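You operate a simulated robot arm through the tools that you are given. There is no shell and no other tool. Be economical: measure what you need, move in short steps, check, and stop when the job is done.

You run a simulated robot arm. Do the job below in one go: nothing can be reset, and whatever is moved stays where it is left.

Task
Try the two fuses on the bench in the checker and bin each by the lamp.
Fine: one press of CHECK each; green lamp, green bin; red lamp, red bin.

The check looks at the end state, three seconds after you hand in, the way a careful person would. Anything else that was tipped, shoved, dropped, spilled or broken makes it a failure.

Robot
A 7-joint arm with a two-finger parallel gripper, fixed in place. Base frame: the origin is at the foot of the arm, x ahead of it, y to its left, z up. Units: mm, rad, N and s.
With the tool pointing down near the work surface it reaches from about 300 to 700 mm from the base axis. Its first joint turns from -1.152 to 1.152 rad. Payload 1.57 kg.
The tool frame sits at the grasp point between the pads (the TCP): z along the fingers, y along the line on which they close. The tips reach 30 mm beyond it. The gripper opens to 110 mm. The fingers are 24 mm wide and 12 mm thick; the gripper's body (48 by 112 mm) begins 78 mm behind the TCP.
Orientation is told as [roll, pitch, yaw] about the base's x, y, z axes, in that order, counted from this pose: with the fingers straight down and closing along the base's y, the tool's x points along the base's -x, its y along +y and its z along -z.

Tools
- The arm moves only by the tool servo_tool. Its argument "targets" is a list of rows, each a list of 7 numbers: the shift along the tool's x, y, z in units of 200 mm (1.0 is 200 mm), then the turn, a rotation vector about the tool's x, y, z in units of 180 degrees (1.0 is 180 degrees), then the closure, from 0 (fully open) to 1 (shut). In form: [[tx, ty, tz, wx, wy, wz, jaw], ...]. A call has 1 to 12 rows; each row is the pose to reach, as a shift and turn from the pose commanded when the call began, along the tool's axes at that moment. A call with a number of a shift or a turn outside -1 to 1 is refused whole. Rows are played at 5 a second. More than 50 mm and 0.15 rad between two rows, or a gripper value outside its range, and nothing of the call is played. A pose out of reach is approached as far as the arm can. The call stops where the force on the tool passes 40 N (or 10 N more than at its start, if that is more) or the arm is blocked; 0.2 s more then pass. Each finger travels about 108 mm/s and halts on what it meets, pressing with about 24 N; the grip force reading is that of the motor and also rises with nothing between the fingers. The clock runs only during rows and for 0.2 s after the last one: add rows that repeat a pose to give the fingers time. The reply holds the time, the measured pose of the TCP, the force on the tool along the base axes, the opening and the grip force, in the units named above and with some noise, with the torque about the TCP (base axes, N m) and any sound that the robot's microphone picked up, and new pictures: "pictures" is both (left out), scene, wrist or none.
- Cameras (640 x 400 px; columns grow to the right, rows downward): "scene" is fixed at [171.2, -394.3, 1407.2]; the picture's right is [0.71, -0.70, 0.00], its down [-0.38, -0.39, -0.84] and it looks along [0.59, 0.60, -0.55] (base axes); focal length 350 px, centre (320, 200). "wrist" rides on the gripper at [70, 16, -141] in the tool frame; the picture's right is [-0.23, 0.97, 0.00], its down [-0.86, -0.20, -0.48] and it looks along [-0.47, -0.11, 0.88] (tool axes); focal length 222 px, centre (320, 200).
- probe_pixels(camera, pixels): for up to 12 pixels [column, row] of the newest picture of that camera ("zoom" is the newest enlarged one), the place [x, y, z] in the base frame of the surface seen there, good to about 2 mm. It takes no simulated time.
- zoom(camera, box): a new picture of the part [left, top, right, bottom] of that camera's present view, enlarged. It takes no simulated time.
- job_done(): hands the job in; it is judged then, once.

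Keep the steps short. Do not move on a guess: measure, check each grasp and each placing, and mend mistakes. In all there are 80 turns and 200 pictures (those below and enlarged ones count). Leave the gripper open and the arm clear of the work at the hand-in unless told otherwise, and finish with a single line.

The tools are called as a command line: name --pt "numbers of a row" for each row, then --argument value for the rest, lists and objects as JSON in quotes. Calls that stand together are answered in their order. servo_tool: Moves the arm, as the interface text tells. Its arguments: {"type":"object","properties":{"targets":{"type":"array","items":{"type":"array","items":{"type":"number"}}},"pictures":{"type":"string","enum":["both","scene","wrist","none"]}},"required":["targets"]} The other tools are called the same way: probe_pixels (camera, pixels) gives the place of the surface under pixels of a picture; zoom (camera, box) takes an enlarged picture of a part of a camera's view; job_done () hands the job in.

At the start:

```text
time: 0.0
position: [341.2, -85.4, 1208.1]
orientation: [0.0, 0.0, 0.001]
force: [0.3, -0.9, 0.4]
ft_torque: [-0.01, -0.01, -0.01]
grip_width: 110.1
gripper_force: 0.0
```

scene: 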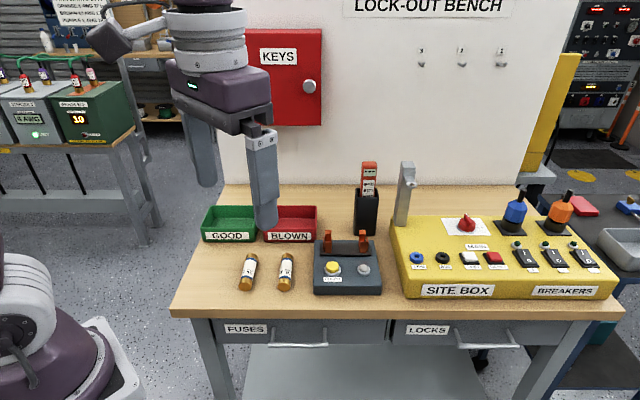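
wrist: 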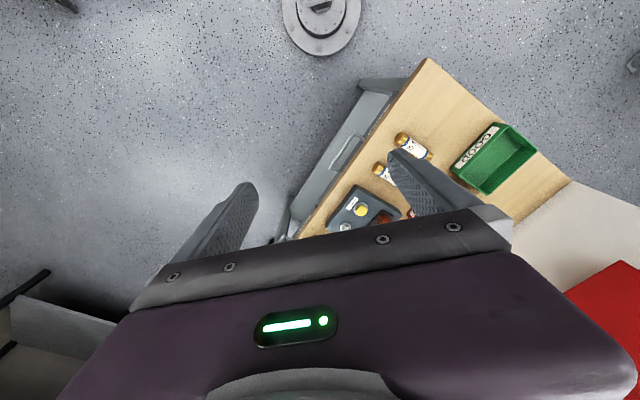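

I see two fuses near (248,271) and (286,271), the checker near (347,265), and the bins at (230,222) and (290,222). I'll zoom in and probe these spots.

zoom --camera "scene" --box '[190, 190, 400, 321]'

probe_pixels --camera "scene" --pixels '[[251, 257], [248, 272], [244, 287], [288, 257], [286, 272], [284, 287], [333, 267], [363, 269], [327, 240], [363, 240], [215, 275], [347, 290]]'

probe_pixels --camera "scene" --pixels '[[205, 207], [258, 207], [230, 222], [202, 237], [255, 241], [267, 206], [317, 206], [295, 222], [262, 241], [315, 241], [345, 250], [367, 185]]'

```text
3.05 times, centred on (295, 256) of scene
```

zoom: 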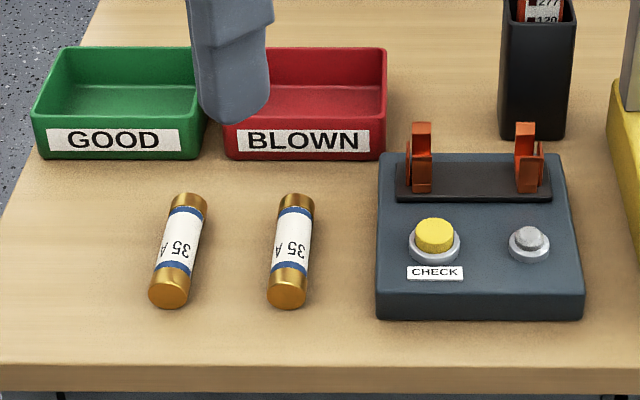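

```text
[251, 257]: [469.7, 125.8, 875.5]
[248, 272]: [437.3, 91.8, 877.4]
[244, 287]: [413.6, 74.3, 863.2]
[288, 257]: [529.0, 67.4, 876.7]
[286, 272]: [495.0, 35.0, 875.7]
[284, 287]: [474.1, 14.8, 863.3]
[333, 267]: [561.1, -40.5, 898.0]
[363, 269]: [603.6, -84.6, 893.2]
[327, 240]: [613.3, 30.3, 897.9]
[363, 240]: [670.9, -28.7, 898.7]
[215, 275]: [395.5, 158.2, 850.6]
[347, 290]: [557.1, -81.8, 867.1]
```

```text
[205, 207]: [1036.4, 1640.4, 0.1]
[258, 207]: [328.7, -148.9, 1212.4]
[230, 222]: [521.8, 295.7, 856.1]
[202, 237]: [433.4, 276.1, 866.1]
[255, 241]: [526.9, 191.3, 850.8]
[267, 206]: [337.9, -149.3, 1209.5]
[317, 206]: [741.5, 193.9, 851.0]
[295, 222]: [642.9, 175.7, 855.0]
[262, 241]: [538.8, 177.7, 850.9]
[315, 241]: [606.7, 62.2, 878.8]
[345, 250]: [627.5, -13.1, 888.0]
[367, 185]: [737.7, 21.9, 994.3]
```

Next I measure the clips, buttons, fuse ends and bin rims on the zoomed picture.

probe_pixels --camera "zoom" --pixels '[[421, 127], [417, 158], [424, 188], [525, 127], [521, 158], [530, 188], [435, 228], [530, 234], [475, 180], [475, 195], [540, 150], [407, 170]]'

probe_pixels --camera "zoom" --pixels '[[191, 197], [168, 300], [297, 197], [288, 300], [180, 240], [293, 240], [36, 118], [199, 122], [65, 49], [384, 50], [226, 122], [384, 122]]'

zoom --camera "scene" --box '[310, 220, 390, 270]'

```text
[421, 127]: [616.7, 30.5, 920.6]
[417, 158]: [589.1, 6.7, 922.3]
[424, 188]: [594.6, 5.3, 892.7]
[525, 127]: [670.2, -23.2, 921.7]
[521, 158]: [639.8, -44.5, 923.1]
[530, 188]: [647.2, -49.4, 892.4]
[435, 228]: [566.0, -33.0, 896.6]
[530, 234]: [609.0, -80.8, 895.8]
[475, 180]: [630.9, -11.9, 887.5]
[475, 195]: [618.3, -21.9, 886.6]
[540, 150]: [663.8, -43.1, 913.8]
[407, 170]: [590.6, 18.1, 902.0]
```

```text
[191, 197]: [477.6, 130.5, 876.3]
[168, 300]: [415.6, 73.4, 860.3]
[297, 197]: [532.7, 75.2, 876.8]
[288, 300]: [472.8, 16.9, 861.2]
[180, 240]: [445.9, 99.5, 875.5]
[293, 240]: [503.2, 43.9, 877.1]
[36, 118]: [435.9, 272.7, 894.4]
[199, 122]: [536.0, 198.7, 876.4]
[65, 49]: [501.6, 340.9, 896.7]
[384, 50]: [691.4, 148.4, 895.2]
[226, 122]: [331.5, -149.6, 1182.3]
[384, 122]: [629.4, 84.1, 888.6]
```

```text
8.00 times, centred on (350, 245) of scene
```

zoom: 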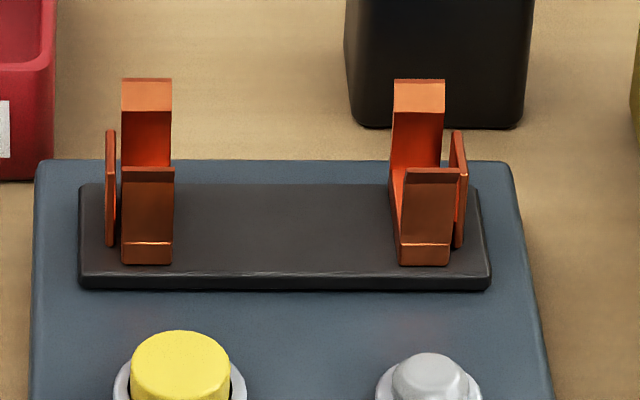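

Bench axes sit at 45° to the base and the bench top is at z≈850. Fuse 1's centre is about (446,102), fuse 2's about (503,45), the clips centre on about (629,-8), and CHECK is near (566,-33). I'll move to about 160 mm above fuse 1 and turn +45° so the fingers close across it.

servo_tool --pt "-0.066 0.117 0.124 0 0 -0.031 0" --pt "-0.131 0.234 0.2475 0 0 -0.0625 0" --pt "-0.197 0.351 0.371 0 0 -0.094 0" --pt "-0.2625 0.4675 0.495 0 0 -0.125 0" --pt "-0.328 0.584 0.619 0 0 -0.156 0" --pt "-0.394 0.701 0.7425 0 0 -0.1875 0" --pt "-0.459 0.818 0.866 0 0 -0.219 0" --pt "-0.525 0.935 0.99 0 0 -0.25 0" --pt "-0.525 0.935 0.99 0 0 -0.25 0"

```text
time: 2.0
position: [447.2, 103.8, 1008.0]
orientation: [-0.001, 0.0, 0.788]
force: [-0.2, 0.6, -0.3]
ft_torque: [0.0, 0.0, 0.01]
grip_width: 109.9
gripper_force: 0.0
```

scene: 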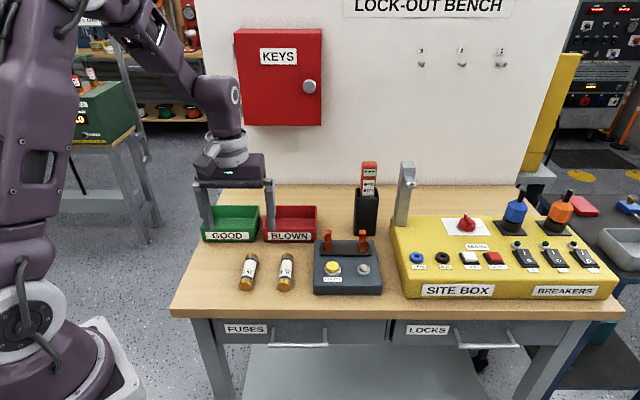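
wrist: 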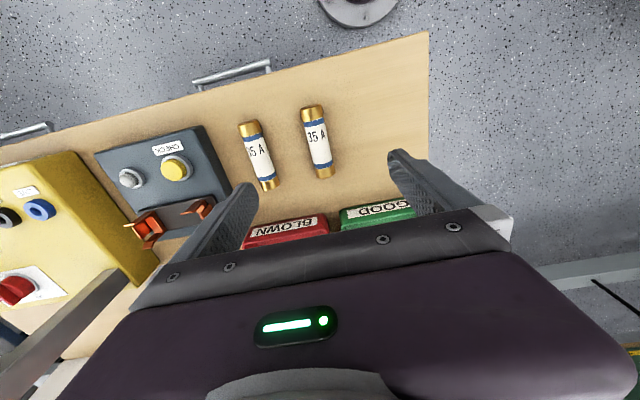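

The wrist view shows fuse 1 at (317,142). I'll measure both fuses, the bins and the clips from here.

probe_pixels --camera "wrist" --pixels '[[313, 108], [317, 142], [323, 176], [249, 124], [258, 156], [267, 188], [345, 212], [410, 203], [325, 220], [250, 235], [174, 160], [131, 178]]'

zoom --camera "wrist" --box '[90, 90, 346, 250]'

probe_pixels --camera "scene" --pixels '[[262, 235], [317, 235], [290, 215], [356, 222], [367, 234], [378, 222], [400, 200], [232, 215], [204, 230], [258, 232], [316, 208], [395, 240]]'

```text
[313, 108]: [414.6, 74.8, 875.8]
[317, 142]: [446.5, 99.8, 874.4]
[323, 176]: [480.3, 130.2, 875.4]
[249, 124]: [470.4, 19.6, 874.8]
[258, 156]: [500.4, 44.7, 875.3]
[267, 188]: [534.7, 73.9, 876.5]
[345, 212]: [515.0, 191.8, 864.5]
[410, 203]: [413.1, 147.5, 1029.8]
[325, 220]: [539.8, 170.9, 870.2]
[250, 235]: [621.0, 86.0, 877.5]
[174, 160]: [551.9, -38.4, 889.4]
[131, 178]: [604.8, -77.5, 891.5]
```

```text
2.50 times, centred on (218, 170) of wrist
```

zoom: 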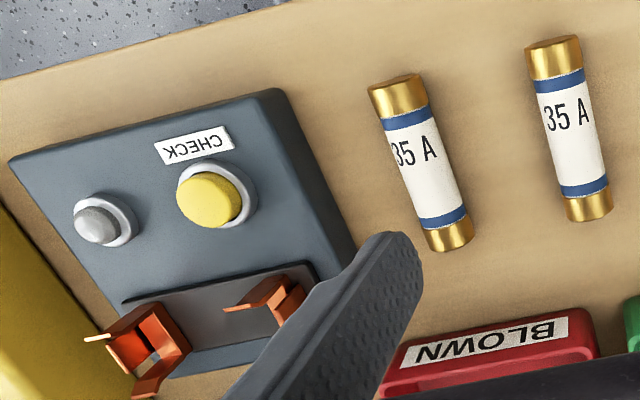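

```text
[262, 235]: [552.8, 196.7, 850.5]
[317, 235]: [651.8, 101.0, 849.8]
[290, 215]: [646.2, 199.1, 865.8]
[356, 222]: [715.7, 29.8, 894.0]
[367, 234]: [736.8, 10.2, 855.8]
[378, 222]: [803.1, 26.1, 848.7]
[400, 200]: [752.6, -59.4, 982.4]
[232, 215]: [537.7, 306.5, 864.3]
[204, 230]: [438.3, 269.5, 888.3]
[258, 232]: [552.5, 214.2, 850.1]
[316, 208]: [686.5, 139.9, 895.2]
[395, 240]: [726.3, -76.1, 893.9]
```

Fuse 1's centre is confirmed at about (447,102), and the tool is over it. I'll narrow the jaws to about 60 mm so fuse 2 isn't touched, then go down to z≈884, which puts the tips about 4 mm above the bench.

servo_tool --pt "0 0 0.1 0 0 0 0.45" --pt "0 0 0.25 0 0 0 0.45" --pt "0 0 0.4 0 0 0 0.45" --pt "0 0 0.5 0 0 0 0.45" --pt "0 0 0.56 0 0 0 0.45" --pt "0 0 0.61 0 0 0 0.45" --pt "0 0 0.61 0 0 0 0.45"

```text
time: 3.6
position: [446.9, 102.4, 887.1]
orientation: [-0.001, 0.0, 0.786]
force: [-0.2, -0.2, -0.4]
ft_torque: [0.01, -0.04, -0.01]
grip_width: 60.5
gripper_force: 0.0
```

scene: 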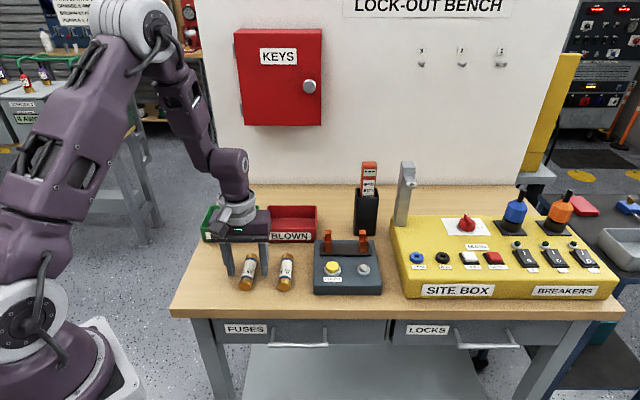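
wrist: 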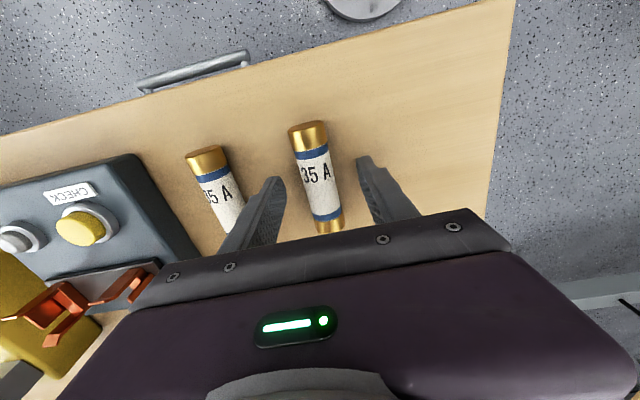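

The fuse lies between the fingers. I'll lower 3 mm and close.

servo_tool --pt "0 0 0.013 0 0 0 0.45" --pt "0 0 0.013 0 0 0 0.7" --pt "0 0 0.013 0 0 0 0.85" --pt "0 0 0.013 0 0 0 0.9" --pt "0 0 0.013 0 0 0 0.9"

```text
time: 4.8
position: [447.1, 102.6, 884.5]
orientation: [0.0, -0.001, 0.785]
force: [0.8, 0.1, -0.7]
ft_torque: [-0.02, 0.02, 0.0]
grip_width: 23.5
gripper_force: 24.3
```

scene: 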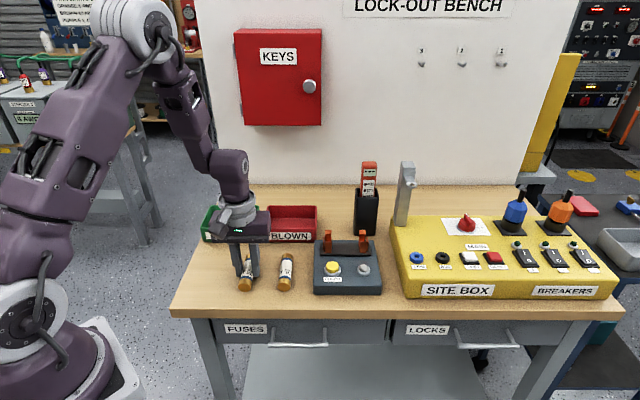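
wrist: 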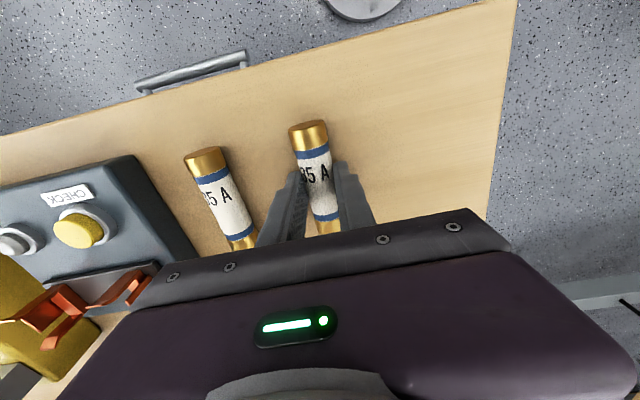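

Gripped: the opening is 23.5 mm and the grip force 24 N. I'll lift straight up 120 mm.

servo_tool --pt "0 0 -0.05 0 0 0 0.9" --pt "0 0 -0.2 0 0 0 0.9" --pt "0 0 -0.4 0 0 0 0.9" --pt "0 0 -0.6 0 0 0 0.9" --pt "0 0 -0.6 0 0 0 0.9"

```text
time: 6.0
position: [448.7, 103.8, 1004.7]
orientation: [0.0, 0.0, 0.784]
force: [-0.5, 0.6, -0.7]
ft_torque: [-0.01, -0.01, 0.01]
grip_width: 23.7
gripper_force: 24.0
```

scene: 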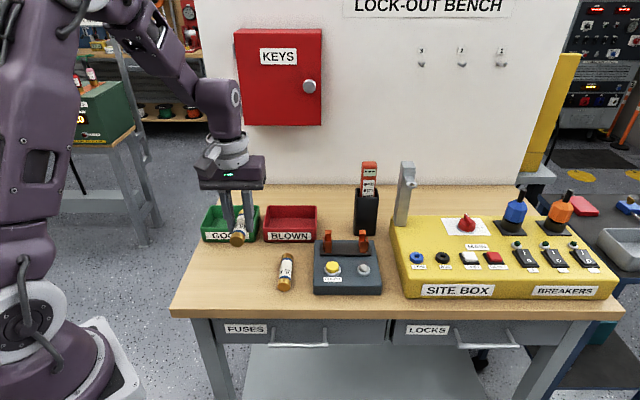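
wrist: 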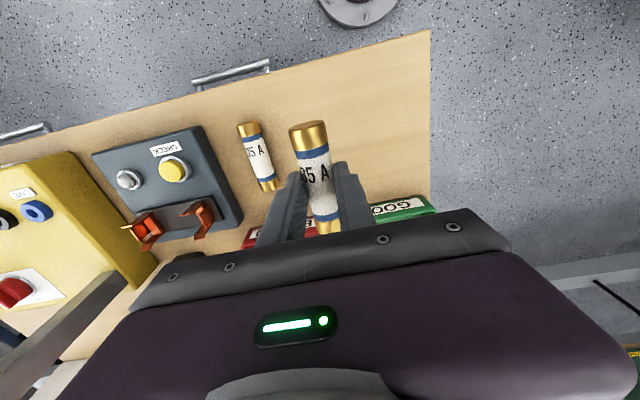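

The fuse is held level. I'll carry it towards the clips while turning 90° (yaw to -45°), staying at z≈1005.

servo_tool --pt "-0.02 -0.075 0 0 0 0.0417 0.9" --pt "-0.04 -0.15 0 0 0 0.0833 0.9" --pt "-0.06 -0.225 0 0 0 0.125 0.9" --pt "-0.08 -0.3 0 0 0 0.1667 0.9" --pt "-0.1 -0.375 0 0 0 0.2083 0.9" --pt "-0.12 -0.45 0 0 0 0.25 0.9" --pt "-0.14 -0.525 0 0 0 0.2917 0.9" --pt "-0.16 -0.6 0 0 0 0.3333 0.9" --pt "-0.18 -0.675 0 0 0 0.375 0.9" --pt "-0.2 -0.75 0 0 0 0.4167 0.9" --pt "-0.22 -0.825 0 0 0 0.4583 0.9" --pt "-0.242 -0.9 0 0 0 0.5 0.9"

```text
time: 8.6
position: [607.5, 9.0, 1005.3]
orientation: [0.001, 0.0, -0.788]
force: [1.3, 1.0, -0.7]
ft_torque: [0.02, -0.01, 0.0]
grip_width: 23.5
gripper_force: 23.7
```

scene: 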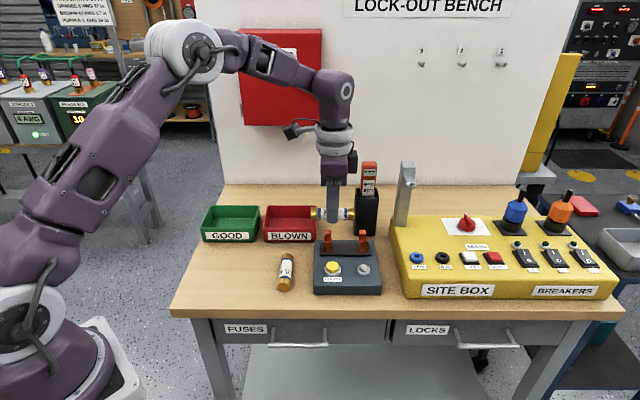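
wrist: 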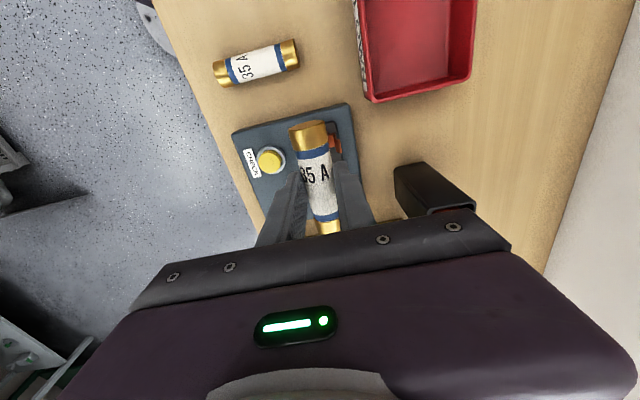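

The fuse is now along the clip axis. I'll zoom in on the clips and the held fuse to measure both.

zoom --camera "scene" --box '[300, 195, 396, 255]'

probe_pixels --camera "scene" --pixels '[[313, 213], [316, 213], [323, 213], [345, 213], [351, 213], [353, 213]]'

```text
6.67 times, centred on (348, 225) of scene
```

zoom: 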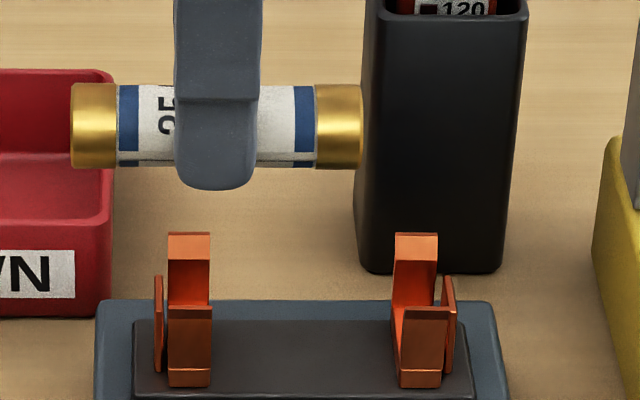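

```text
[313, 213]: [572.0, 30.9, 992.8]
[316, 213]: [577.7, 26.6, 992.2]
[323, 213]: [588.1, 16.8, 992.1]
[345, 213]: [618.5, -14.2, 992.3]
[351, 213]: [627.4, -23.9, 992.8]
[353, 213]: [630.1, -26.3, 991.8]
```

I'll probe the clip leaves, end stops and held fuse edges closely in the zoomed picture.

probe_pixels --camera "zoom" --pixels '[[159, 290], [159, 350], [172, 345], [206, 345], [401, 345], [441, 345], [449, 290], [452, 340], [172, 245], [206, 245], [398, 245], [435, 245]]'

probe_pixels --camera "zoom" --pixels '[[73, 110], [73, 140], [360, 110], [360, 140], [215, 60], [215, 150], [188, 315], [188, 380], [418, 315], [190, 270], [415, 270], [300, 350]]'

zoom --camera "scene" --box '[318, 226, 374, 261]'

```text
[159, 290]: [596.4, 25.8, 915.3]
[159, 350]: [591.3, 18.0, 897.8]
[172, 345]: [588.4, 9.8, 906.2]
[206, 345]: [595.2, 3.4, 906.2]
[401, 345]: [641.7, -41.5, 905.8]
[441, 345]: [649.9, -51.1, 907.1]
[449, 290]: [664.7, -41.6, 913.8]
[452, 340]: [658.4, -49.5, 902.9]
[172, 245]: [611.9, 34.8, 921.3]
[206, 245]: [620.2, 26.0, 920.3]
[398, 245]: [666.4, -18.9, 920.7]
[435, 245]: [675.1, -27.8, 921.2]
```

```text
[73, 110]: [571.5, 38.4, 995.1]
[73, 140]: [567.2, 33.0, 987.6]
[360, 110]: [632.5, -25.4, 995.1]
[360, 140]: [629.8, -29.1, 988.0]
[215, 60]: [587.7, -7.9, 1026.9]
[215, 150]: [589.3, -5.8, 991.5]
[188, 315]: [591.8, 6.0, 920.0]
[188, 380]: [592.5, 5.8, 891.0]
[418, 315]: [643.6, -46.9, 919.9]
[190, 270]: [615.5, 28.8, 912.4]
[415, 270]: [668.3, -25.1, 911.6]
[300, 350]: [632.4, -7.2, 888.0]
```

```text
11.43 times, centred on (346, 244) of scene
```

zoom: 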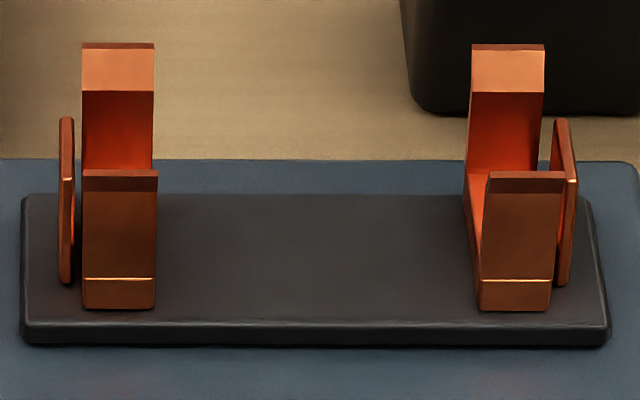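

Worked out along the bench axes, the clip centre is about (631.0,-8.5), and the stops are about 92.7 mm apart for a 90 mm fuse. The fuse sits about 1.8 mm to the left of the TCP in the grip. I'll move to (632.3,-9.8), z≈965, just above the leaves, and re-check.

servo_tool --pt "-0.05 0.01 0 0 0 0 0.9" --pt "-0.1 0.021 0 0 0 0 0.9" --pt "-0.154 0.021 0.05 0 0 0 0.9" --pt "-0.154 0.021 0.12 0 0 0 0.9" --pt "-0.154 0.021 0.2 0 0 0 0.9" --pt "-0.154 0.021 0.2 0 0 0 0.9"

zoom --camera "scene" --box '[308, 206, 388, 256]'

```text
time: 10.0
position: [632.9, -9.3, 965.3]
orientation: [0.0, -0.001, -0.786]
force: [-0.2, 0.0, -0.6]
ft_torque: [0.03, -0.01, -0.03]
grip_width: 23.5
gripper_force: 24.0
```

scene: 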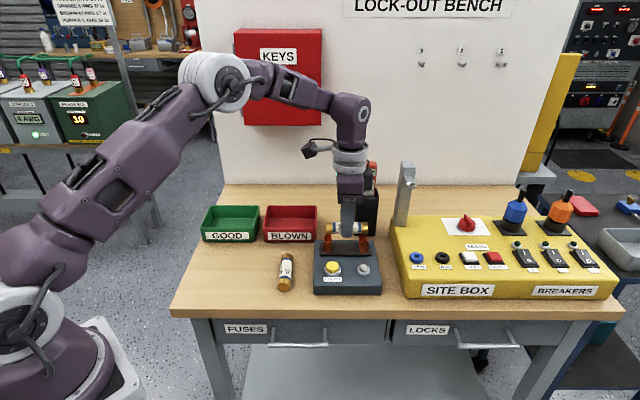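
wrist: 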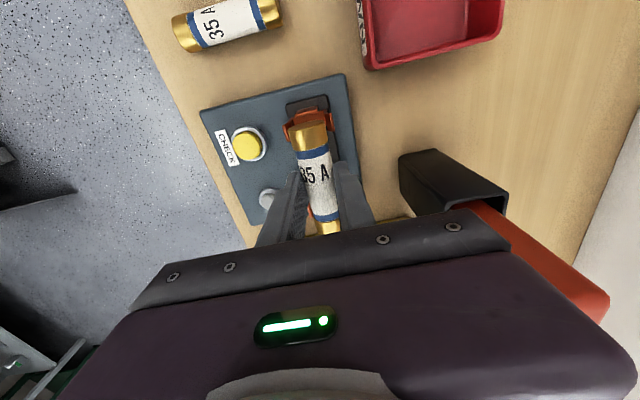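

```text
8.00 times, centred on (348, 231) of scene
```

zoom: 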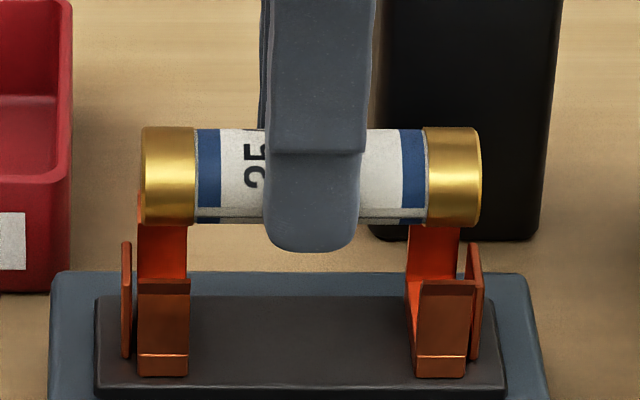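

The fuse looks centred over the clips. I'll confirm with probes on its ends and the stops.

probe_pixels --camera "zoom" --pixels '[[143, 160], [143, 190], [479, 160], [479, 190], [127, 270], [127, 300], [127, 340], [475, 270], [475, 300], [475, 340], [168, 175], [455, 175]]'

```text
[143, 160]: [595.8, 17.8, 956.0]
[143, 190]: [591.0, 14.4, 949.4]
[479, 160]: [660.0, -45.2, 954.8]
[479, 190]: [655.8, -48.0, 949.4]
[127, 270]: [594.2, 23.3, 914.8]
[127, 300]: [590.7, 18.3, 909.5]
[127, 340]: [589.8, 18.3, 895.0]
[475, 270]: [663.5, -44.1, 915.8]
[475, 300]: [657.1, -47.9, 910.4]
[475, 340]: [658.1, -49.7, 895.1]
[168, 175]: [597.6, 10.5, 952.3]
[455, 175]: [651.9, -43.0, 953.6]
```

The fuse centre is about 1 mm right of the stop centre. I'll shift 1 mm left and start lowering to z≈936, watching the force.

servo_tool --pt "0.0055 -0.003 0 0 0 0 0.9" --pt "0.0055 -0.003 0.04 0 0 0 0.9" --pt "0.0055 -0.003 0.08 0 0 0 0.9" --pt "0.0055 -0.003 0.11 0 0 0 0.9" --pt "0.0055 -0.003 0.145 0 0 0 0.9" --pt "0.0055 -0.003 0.145 0 0 0 0.9" --pictures "scene"

zoom --camera "scene" --box '[308, 206, 388, 256]'

```text
time: 11.4
position: [630.7, -10.5, 935.8]
orientation: [0.0, -0.001, -0.785]
force: [-3.7, -2.8, 2.6]
ft_torque: [-0.05, 0.06, -0.02]
grip_width: 23.8
gripper_force: 23.9
```

scene: 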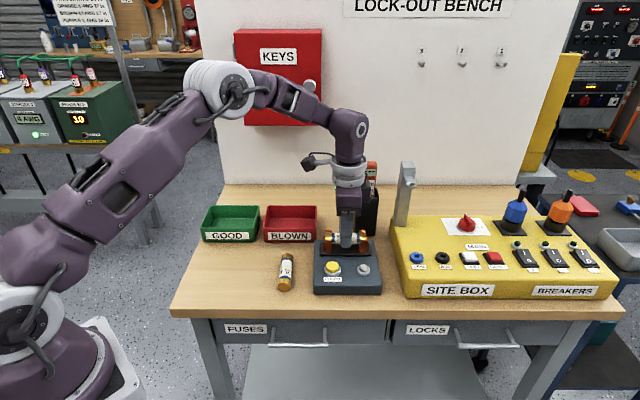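

```text
8.00 times, centred on (348, 231) of scene
```

zoom: 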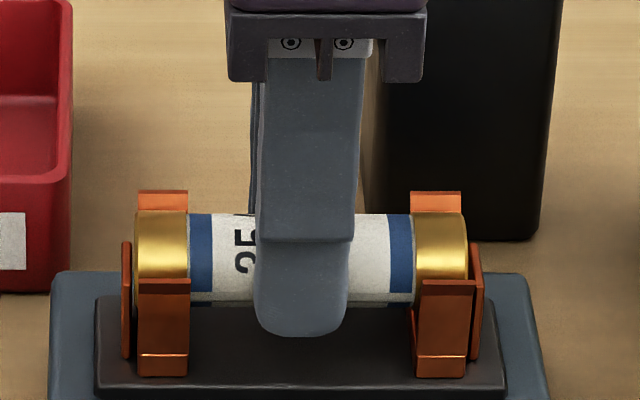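

The fuse is entering between the leaves. The back leaf pushes it forward with about 4.6 N, so I'll ease 1 mm forward and keep lowering.

servo_tool --pt "0 -0.006 0.01 0 0 0 0.9" --pt "0 -0.006 0.025 0 0 0 0.9" --pt "0 -0.006 0.04 0 0 0 0.9" --pt "0 -0.006 0.05 0 0 0 0.9" --pt "0 -0.006 0.05 0 0 0 0.9" --pictures "none"

zoom --camera "scene" --box '[308, 206, 388, 256]'

```text
time: 12.6
position: [630.9, -10.4, 927.2]
orientation: [0.003, -0.005, -0.786]
force: [7.9, 6.8, 25.3]
ft_torque: [0.15, -0.18, 0.03]
grip_width: 23.7
gripper_force: 24.0
```

```text
8.00 times, centred on (348, 231) of scene
```

zoom: 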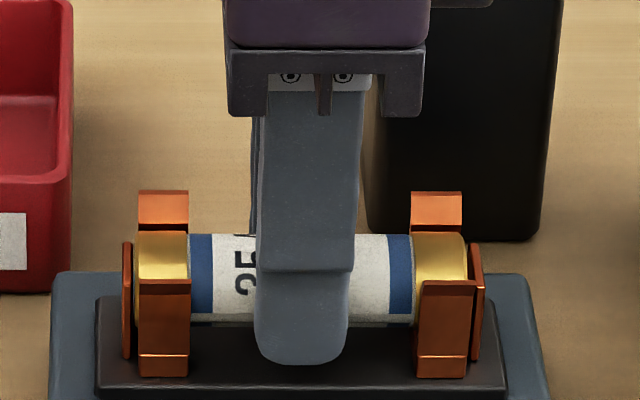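

The upward force is 25 N at z=927, so the fuse is seated or nearly so. I'll take back the 1 mm shift and press slightly to tell which.

servo_tool --pt "0 0.005 0 0 0 0 0.9" --pt "0 0.005 0.004 0 0 0 0.9" --pt "0 0.005 0.007 0 0 0 0.9" --pictures "none"

probe_pixels --camera "scene" --pixels '[[335, 237], [356, 237], [329, 239], [363, 239]]'

```text
time: 13.4
position: [631.0, -11.0, 925.9]
orientation: [0.001, -0.002, -0.785]
force: [6.0, -0.4, 25.9]
ft_torque: [0.0, -0.1, -0.02]
grip_width: 23.5
gripper_force: 24.0
```

```text
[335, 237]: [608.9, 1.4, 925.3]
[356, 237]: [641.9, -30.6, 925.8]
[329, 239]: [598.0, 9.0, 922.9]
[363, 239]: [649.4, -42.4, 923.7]
```

I'll look at how far the fuse has gone in.

zoom --camera "scene" --box '[308, 216, 388, 266]'

zoom --camera "wrist" --box '[200, 60, 440, 240]'

```text
8.00 times, centred on (348, 241) of scene
```

zoom: 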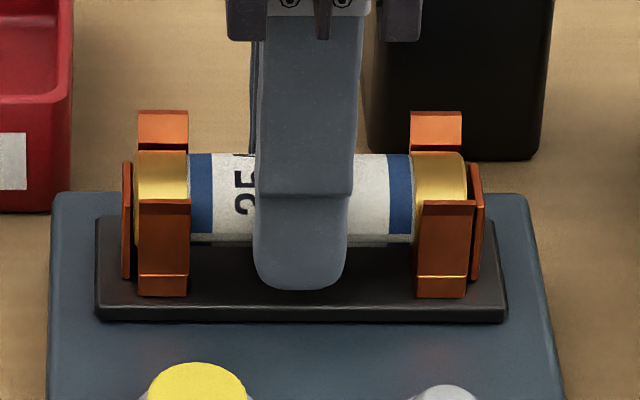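

```text
2.22 times, centred on (320, 150) of wrist
```

zoom: 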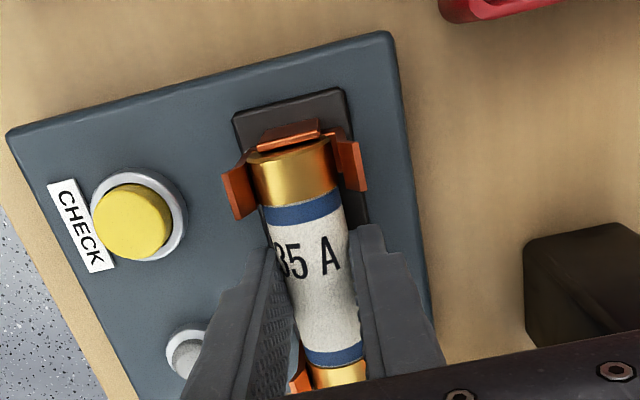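

The fuse rides about 3 mm higher in the fingers than at pickup, so it may not be fully down. I'll open to about 50 mm, rise, and inspect it in the clips.

servo_tool --pt "0 0 0 0 0 0 0.7" --pt "0 0 0 0 0 0 0.55" --pt "0 0 0 0 0 0 0.55" --pt "0 0 -0.1 0 0 0 0.55" --pt "0 0 -0.25 0 0 0 0.55" --pt "0 0 -0.45 0 0 0 0.55" --pt "0 0 -0.45 0 0 0 0.55"

zoom --camera "scene" --box '[308, 216, 388, 266]'

zoom --camera "wrist" --box '[180, 60, 420, 210]'

```text
time: 15.0
position: [631.0, -10.2, 1017.1]
orientation: [0.001, 0.001, -0.785]
force: [0.4, 0.1, -0.7]
ft_torque: [-0.03, 0.01, 0.0]
grip_width: 49.4
gripper_force: 0.0
```

scene: 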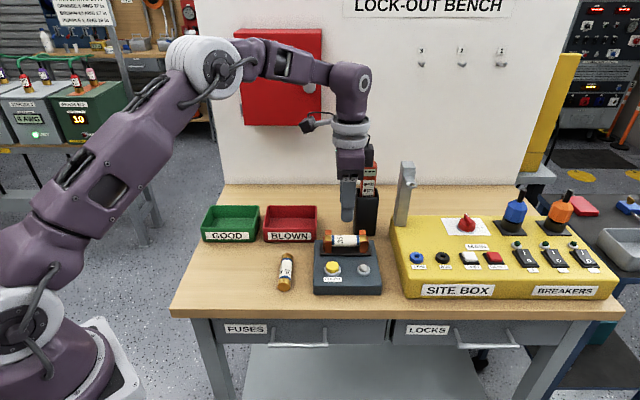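
wrist: 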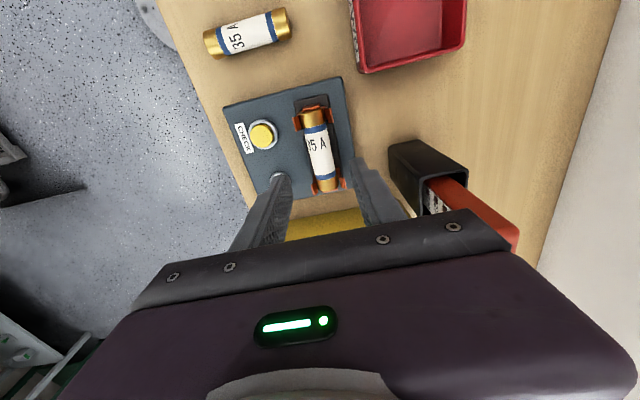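

```text
8.00 times, centred on (348, 241) of scene
```

zoom: 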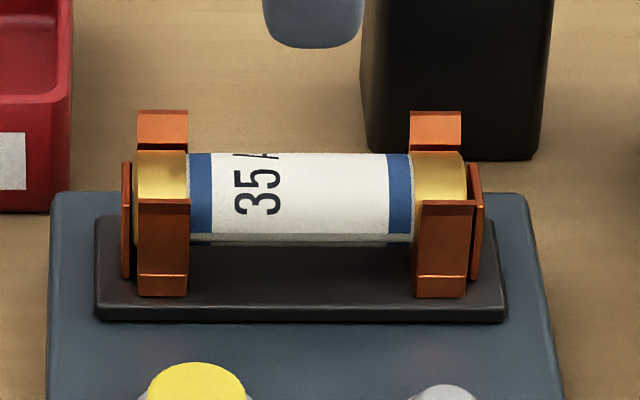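

```text
2.67 times, centred on (300, 135) of wrist
```

zoom: 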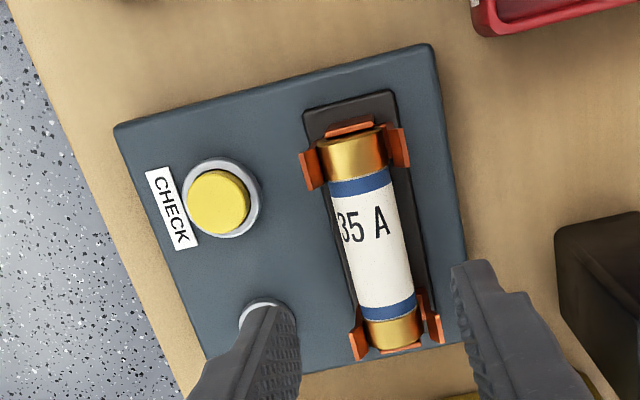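

The fuse sits level between both leaf pairs and both stops. I'll probe its height.

probe_pixels --camera "zoom" --pixels '[[355, 154], [384, 210], [390, 270], [340, 180], [370, 250], [395, 330]]'

probe_pixels --camera "scene" --pixels '[[345, 236], [345, 238], [345, 241], [345, 244], [328, 237], [363, 237], [345, 252]]'

```text
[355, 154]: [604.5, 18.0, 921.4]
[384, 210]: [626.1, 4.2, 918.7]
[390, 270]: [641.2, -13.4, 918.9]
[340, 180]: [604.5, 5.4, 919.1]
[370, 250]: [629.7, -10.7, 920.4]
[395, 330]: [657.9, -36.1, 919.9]
```

```text
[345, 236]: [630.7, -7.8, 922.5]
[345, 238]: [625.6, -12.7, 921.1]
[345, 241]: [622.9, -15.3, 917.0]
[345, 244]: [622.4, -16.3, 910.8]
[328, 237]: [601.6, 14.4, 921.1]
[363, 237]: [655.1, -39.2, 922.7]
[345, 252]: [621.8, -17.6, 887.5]
```

The cap tops are at about z=921, so the fuse bottom is at about 895. I'll close the empty fingers and press gently on the middle of the fuse to see whether it goes deeper.

servo_tool --pt "0 0.004 0 0 0 0 0.8" --pt "0 0.004 0 0 0 0 1" --pt "0 0.004 0.1 0 0 0 1" --pt "0 0.004 0.2 0 0 0 1" --pt "0 0.004 0.3 0 0 0 1" --pt "0 0.004 0.32 0 0 0 1" --pt "0 0.004 0.335 0 0 0 1" --pt "0 0.004 0.345 0 0 0 1" --pt "0 0.004 0.345 0 0 0 1" --pictures "none"

zoom --camera "scene" --box '[308, 216, 388, 266]'

```text
time: 16.8
position: [630.7, -8.9, 950.6]
orientation: [0.002, -0.002, -0.784]
force: [-4.9, 1.2, 10.4]
ft_torque: [0.07, 0.22, 0.04]
grip_width: 0.1
gripper_force: 20.9
stopped in row 8: the force on the tool passed its limit at 46 N (the readings are from after the stop); the commanded pose is now the measured one
```

```text
8.00 times, centred on (348, 241) of scene
```

zoom: 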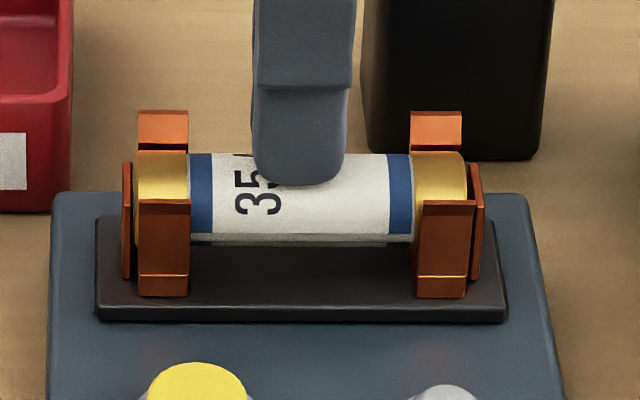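

A 46 N push did not move it, so the fuse is seated. I'll rise 60 mm, then measure the CHECK button and lamp.

servo_tool --pt "0 0 -0.1 0 0 0 1" --pt "0 0 -0.3 0 0 0 1" --pt "0 0 -0.3 0 0 0 1"

zoom --camera "scene" --box '[314, 250, 386, 295]'

probe_pixels --camera "zoom" --pixels '[[168, 120], [168, 135], [150, 135], [190, 135], [168, 160], [168, 180], [440, 150], [440, 190], [168, 250]]'

```text
time: 17.6
position: [631.3, -9.1, 1009.0]
orientation: [0.003, -0.002, -0.784]
force: [0.0, 0.6, 0.1]
ft_torque: [0.0, 0.01, 0.02]
grip_width: 0.0
gripper_force: 21.2
```

scene: 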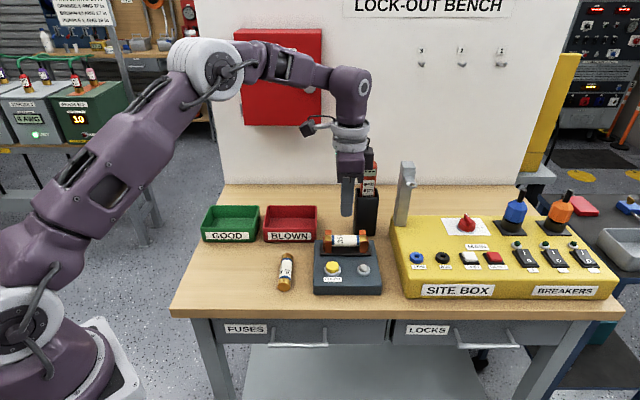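
wrist: 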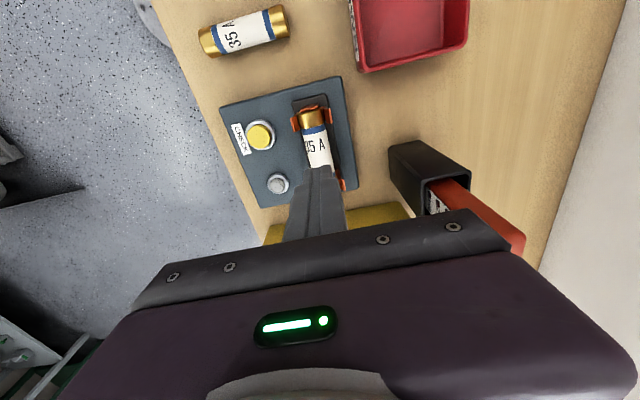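

```text
8.89 times, centred on (350, 272) of scene
```

zoom: 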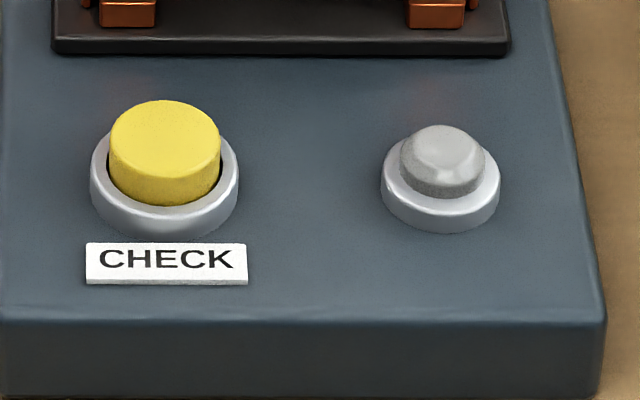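

```text
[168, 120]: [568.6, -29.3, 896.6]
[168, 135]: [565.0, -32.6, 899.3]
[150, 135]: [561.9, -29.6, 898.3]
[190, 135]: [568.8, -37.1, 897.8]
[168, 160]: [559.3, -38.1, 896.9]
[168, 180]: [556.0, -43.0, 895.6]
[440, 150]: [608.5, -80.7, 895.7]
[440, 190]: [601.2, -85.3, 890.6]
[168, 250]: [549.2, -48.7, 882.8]
```

The button top's centre is at (564,-34), z≈898, and the lamp is at (607,-82). I'll move the closed fingertips over the button, staying about 7 mm above it.

servo_tool --pt "0.05 -0.1 0 0 0 0 1" --pt "0.1 -0.22 0 0 0 0 1" --pt "0.151 -0.325 0.0 0 0 0 1" --pt "0.151 -0.325 0.15 0 0 0 1" --pt "0.151 -0.325 0.3 0 0 0 1" --pt "0.151 -0.325 0.37 0 0 0 1" --pt "0.151 -0.325 0.37 0 0 0 1" --pictures "scene"

zoom --camera "scene" --box '[308, 226, 388, 296]'

```text
time: 19.2
position: [563.2, -33.4, 936.4]
orientation: [0.002, -0.003, -0.786]
force: [0.7, -0.7, 0.1]
ft_torque: [0.0, -0.03, 0.02]
grip_width: 0.1
gripper_force: 21.8
```

scene: 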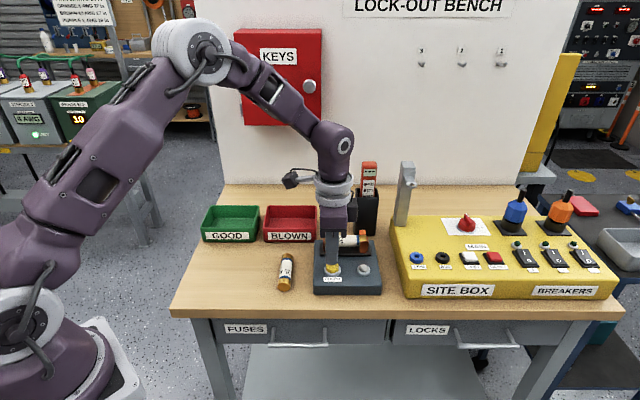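

```text
5.71 times, centred on (348, 261) of scene
```

zoom: 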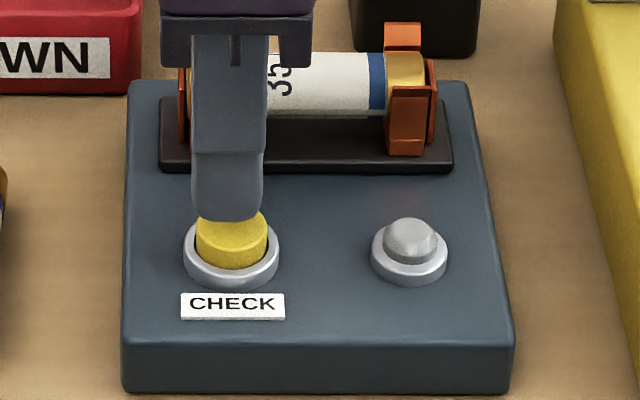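

The tips are over the button and the lamp is in view. I'll press once, about 12 mm down in small steps, and look at the lamp while it is held.

servo_tool --pt "0 0 0.03 0 0 0 1" --pt "0 0 0.04 0 0 0 1" --pt "0 0 0.05 0 0 0 1" --pt "0 0 0.06 0 0 0 1" --pictures "scene"

zoom --camera "scene" --box '[308, 226, 388, 296]'

```text
time: 20.2
position: [565.3, -34.0, 923.5]
orientation: [0.003, -0.001, -0.786]
force: [-0.2, 0.7, 2.4]
ft_torque: [0.08, 0.01, 0.02]
grip_width: 0.0
gripper_force: 21.0
heard: click
```

scene: 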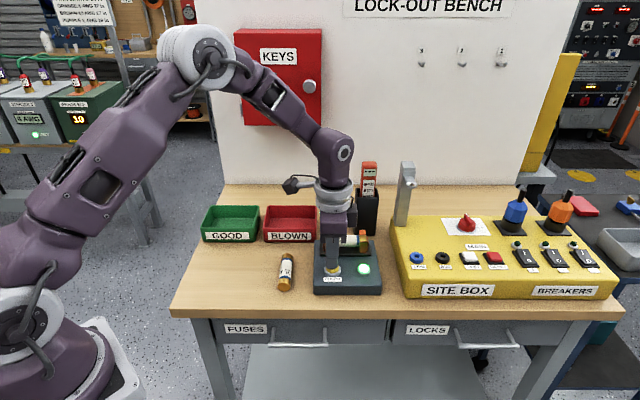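

```text
5.71 times, centred on (348, 261) of scene
```

zoom: 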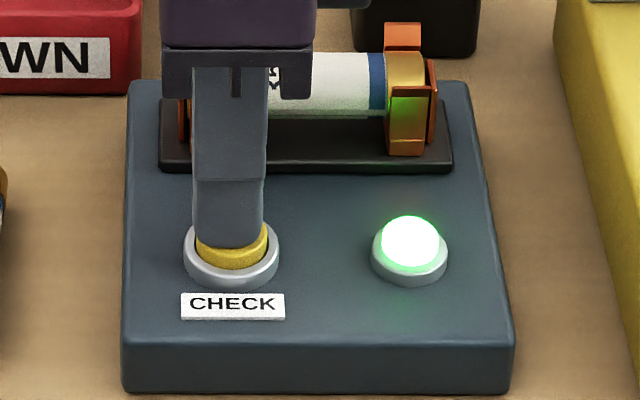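

There was a click and the lamp is green, so fuse 1 is good. I'll release straight up, then go back above the fuse and open to about 50 mm.

servo_tool --pt "0 0 -0.1 0 0 0 1" --pt "0 0 -0.25 0 0 0 1" --pt "0 0 -0.42 0 0 0 1" --pt "-0.05 0.11 -0.42 0 0 0 0.8" --pt "-0.1 0.22 -0.42 0 0 0 0.55" --pt "-0.147 0.318 -0.42 0 0 0 0.55" --pt "-0.147 0.318 -0.42 0 0 0 0.55" --pictures "both"

zoom --camera "scene" --box '[308, 216, 388, 266]'

```text
time: 21.8
position: [630.9, -8.9, 1006.6]
orientation: [0.001, -0.002, -0.786]
force: [1.7, 0.2, -0.4]
ft_torque: [-0.03, -0.01, 0.0]
grip_width: 49.6
gripper_force: 0.0
```

scene: 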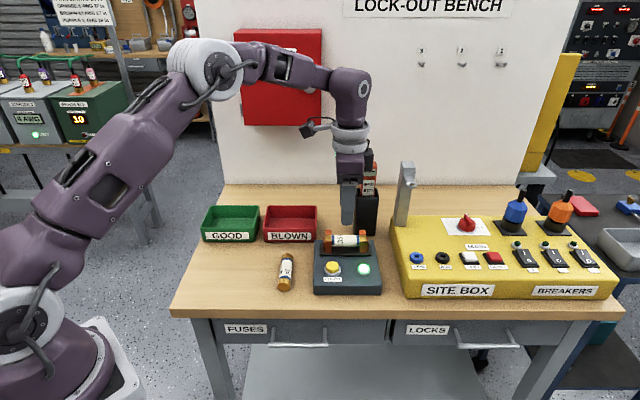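
wrist: 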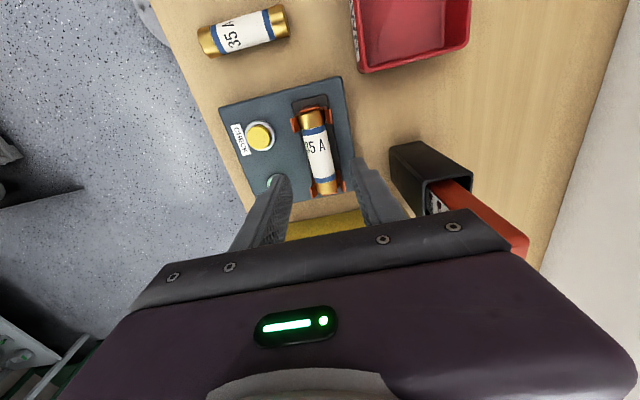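

```text
8.00 times, centred on (348, 241) of scene
```

zoom: 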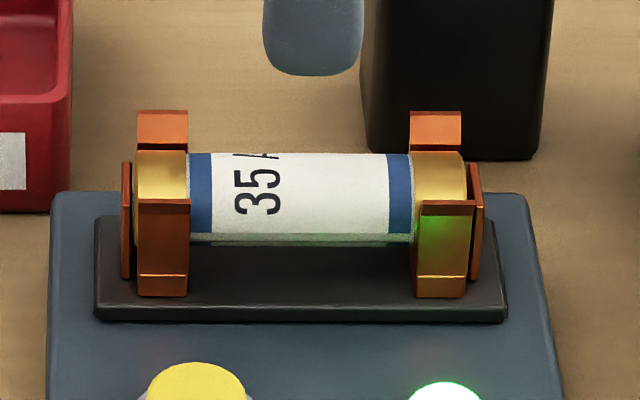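

The lamp stays green. I'll lower around the fuse to z≈925 and close on it.

servo_tool --pt "0 0.002 0.15 0 0 0 0.55" --pt "0 0.002 0.3 0 0 0 0.55" --pt "0 0.002 0.37 0 0 0 0.55" --pt "0 0.002 0.405 0 0 0 0.55" --pt "0 0.002 0.405 0 0 0 0.7" --pt "0 0.002 0.405 0 0 0 0.85" --pt "0 0.002 0.405 0 0 0 0.92" --pt "0 0.002 0.405 0 0 0 0.92" --pictures "scene"

```text
time: 23.6
position: [630.4, -9.0, 927.6]
orientation: [-0.001, -0.001, -0.787]
force: [-1.8, -1.7, -2.2]
ft_torque: [-0.09, 0.03, 0.01]
grip_width: 23.6
gripper_force: 23.4
```

scene: 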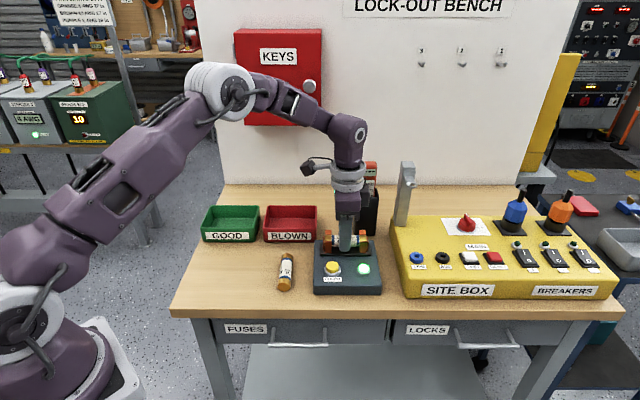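

Gripped at 23.6 mm. I'll pull straight up slowly, then on to z≈1015.

servo_tool --pt "0 0 -0.025 0 0 0 0.92" --pt "0 0 -0.05 0 0 0 0.92" --pt "0 0 -0.1 0 0 0 0.92" --pt "0 0 -0.2 0 0 0 0.92" --pt "0 0 -0.35 0 0 0 0.92" --pt "0 0 -0.44 0 0 0 0.92" --pt "0 0 -0.44 0 0 0 0.92"

zoom --camera "scene" --box '[300, 196, 396, 256]'

```text
time: 25.2
position: [630.6, -11.5, 1015.5]
orientation: [0.002, -0.002, -0.786]
force: [-1.0, 0.0, -0.6]
ft_torque: [-0.01, 0.02, -0.03]
grip_width: 23.5
gripper_force: 23.4
```

scene: 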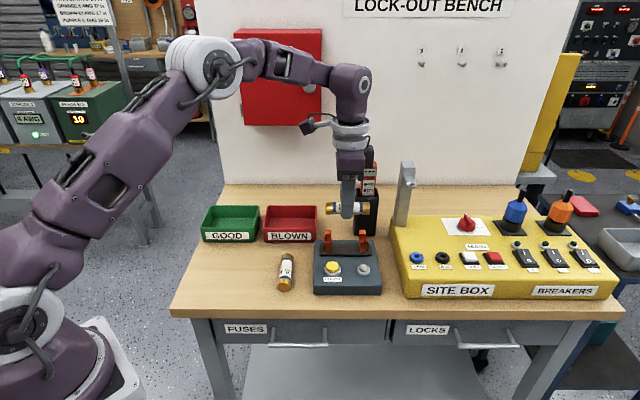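
wrist: 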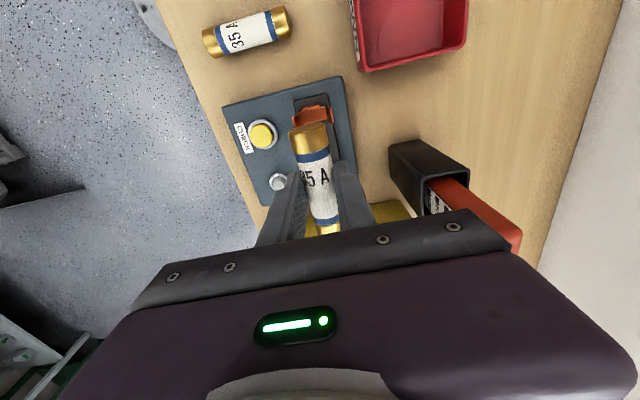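

```text
6.67 times, centred on (348, 226) of scene
```

zoom: 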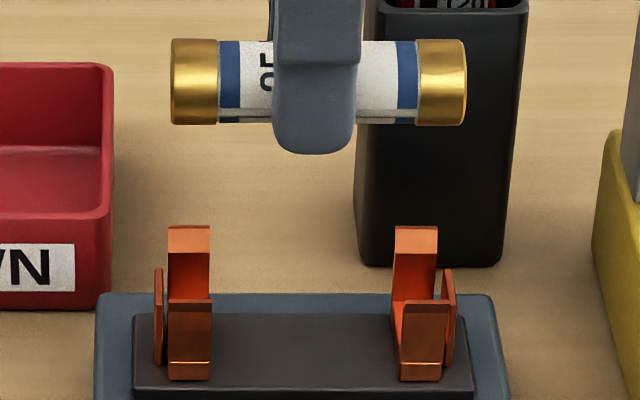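

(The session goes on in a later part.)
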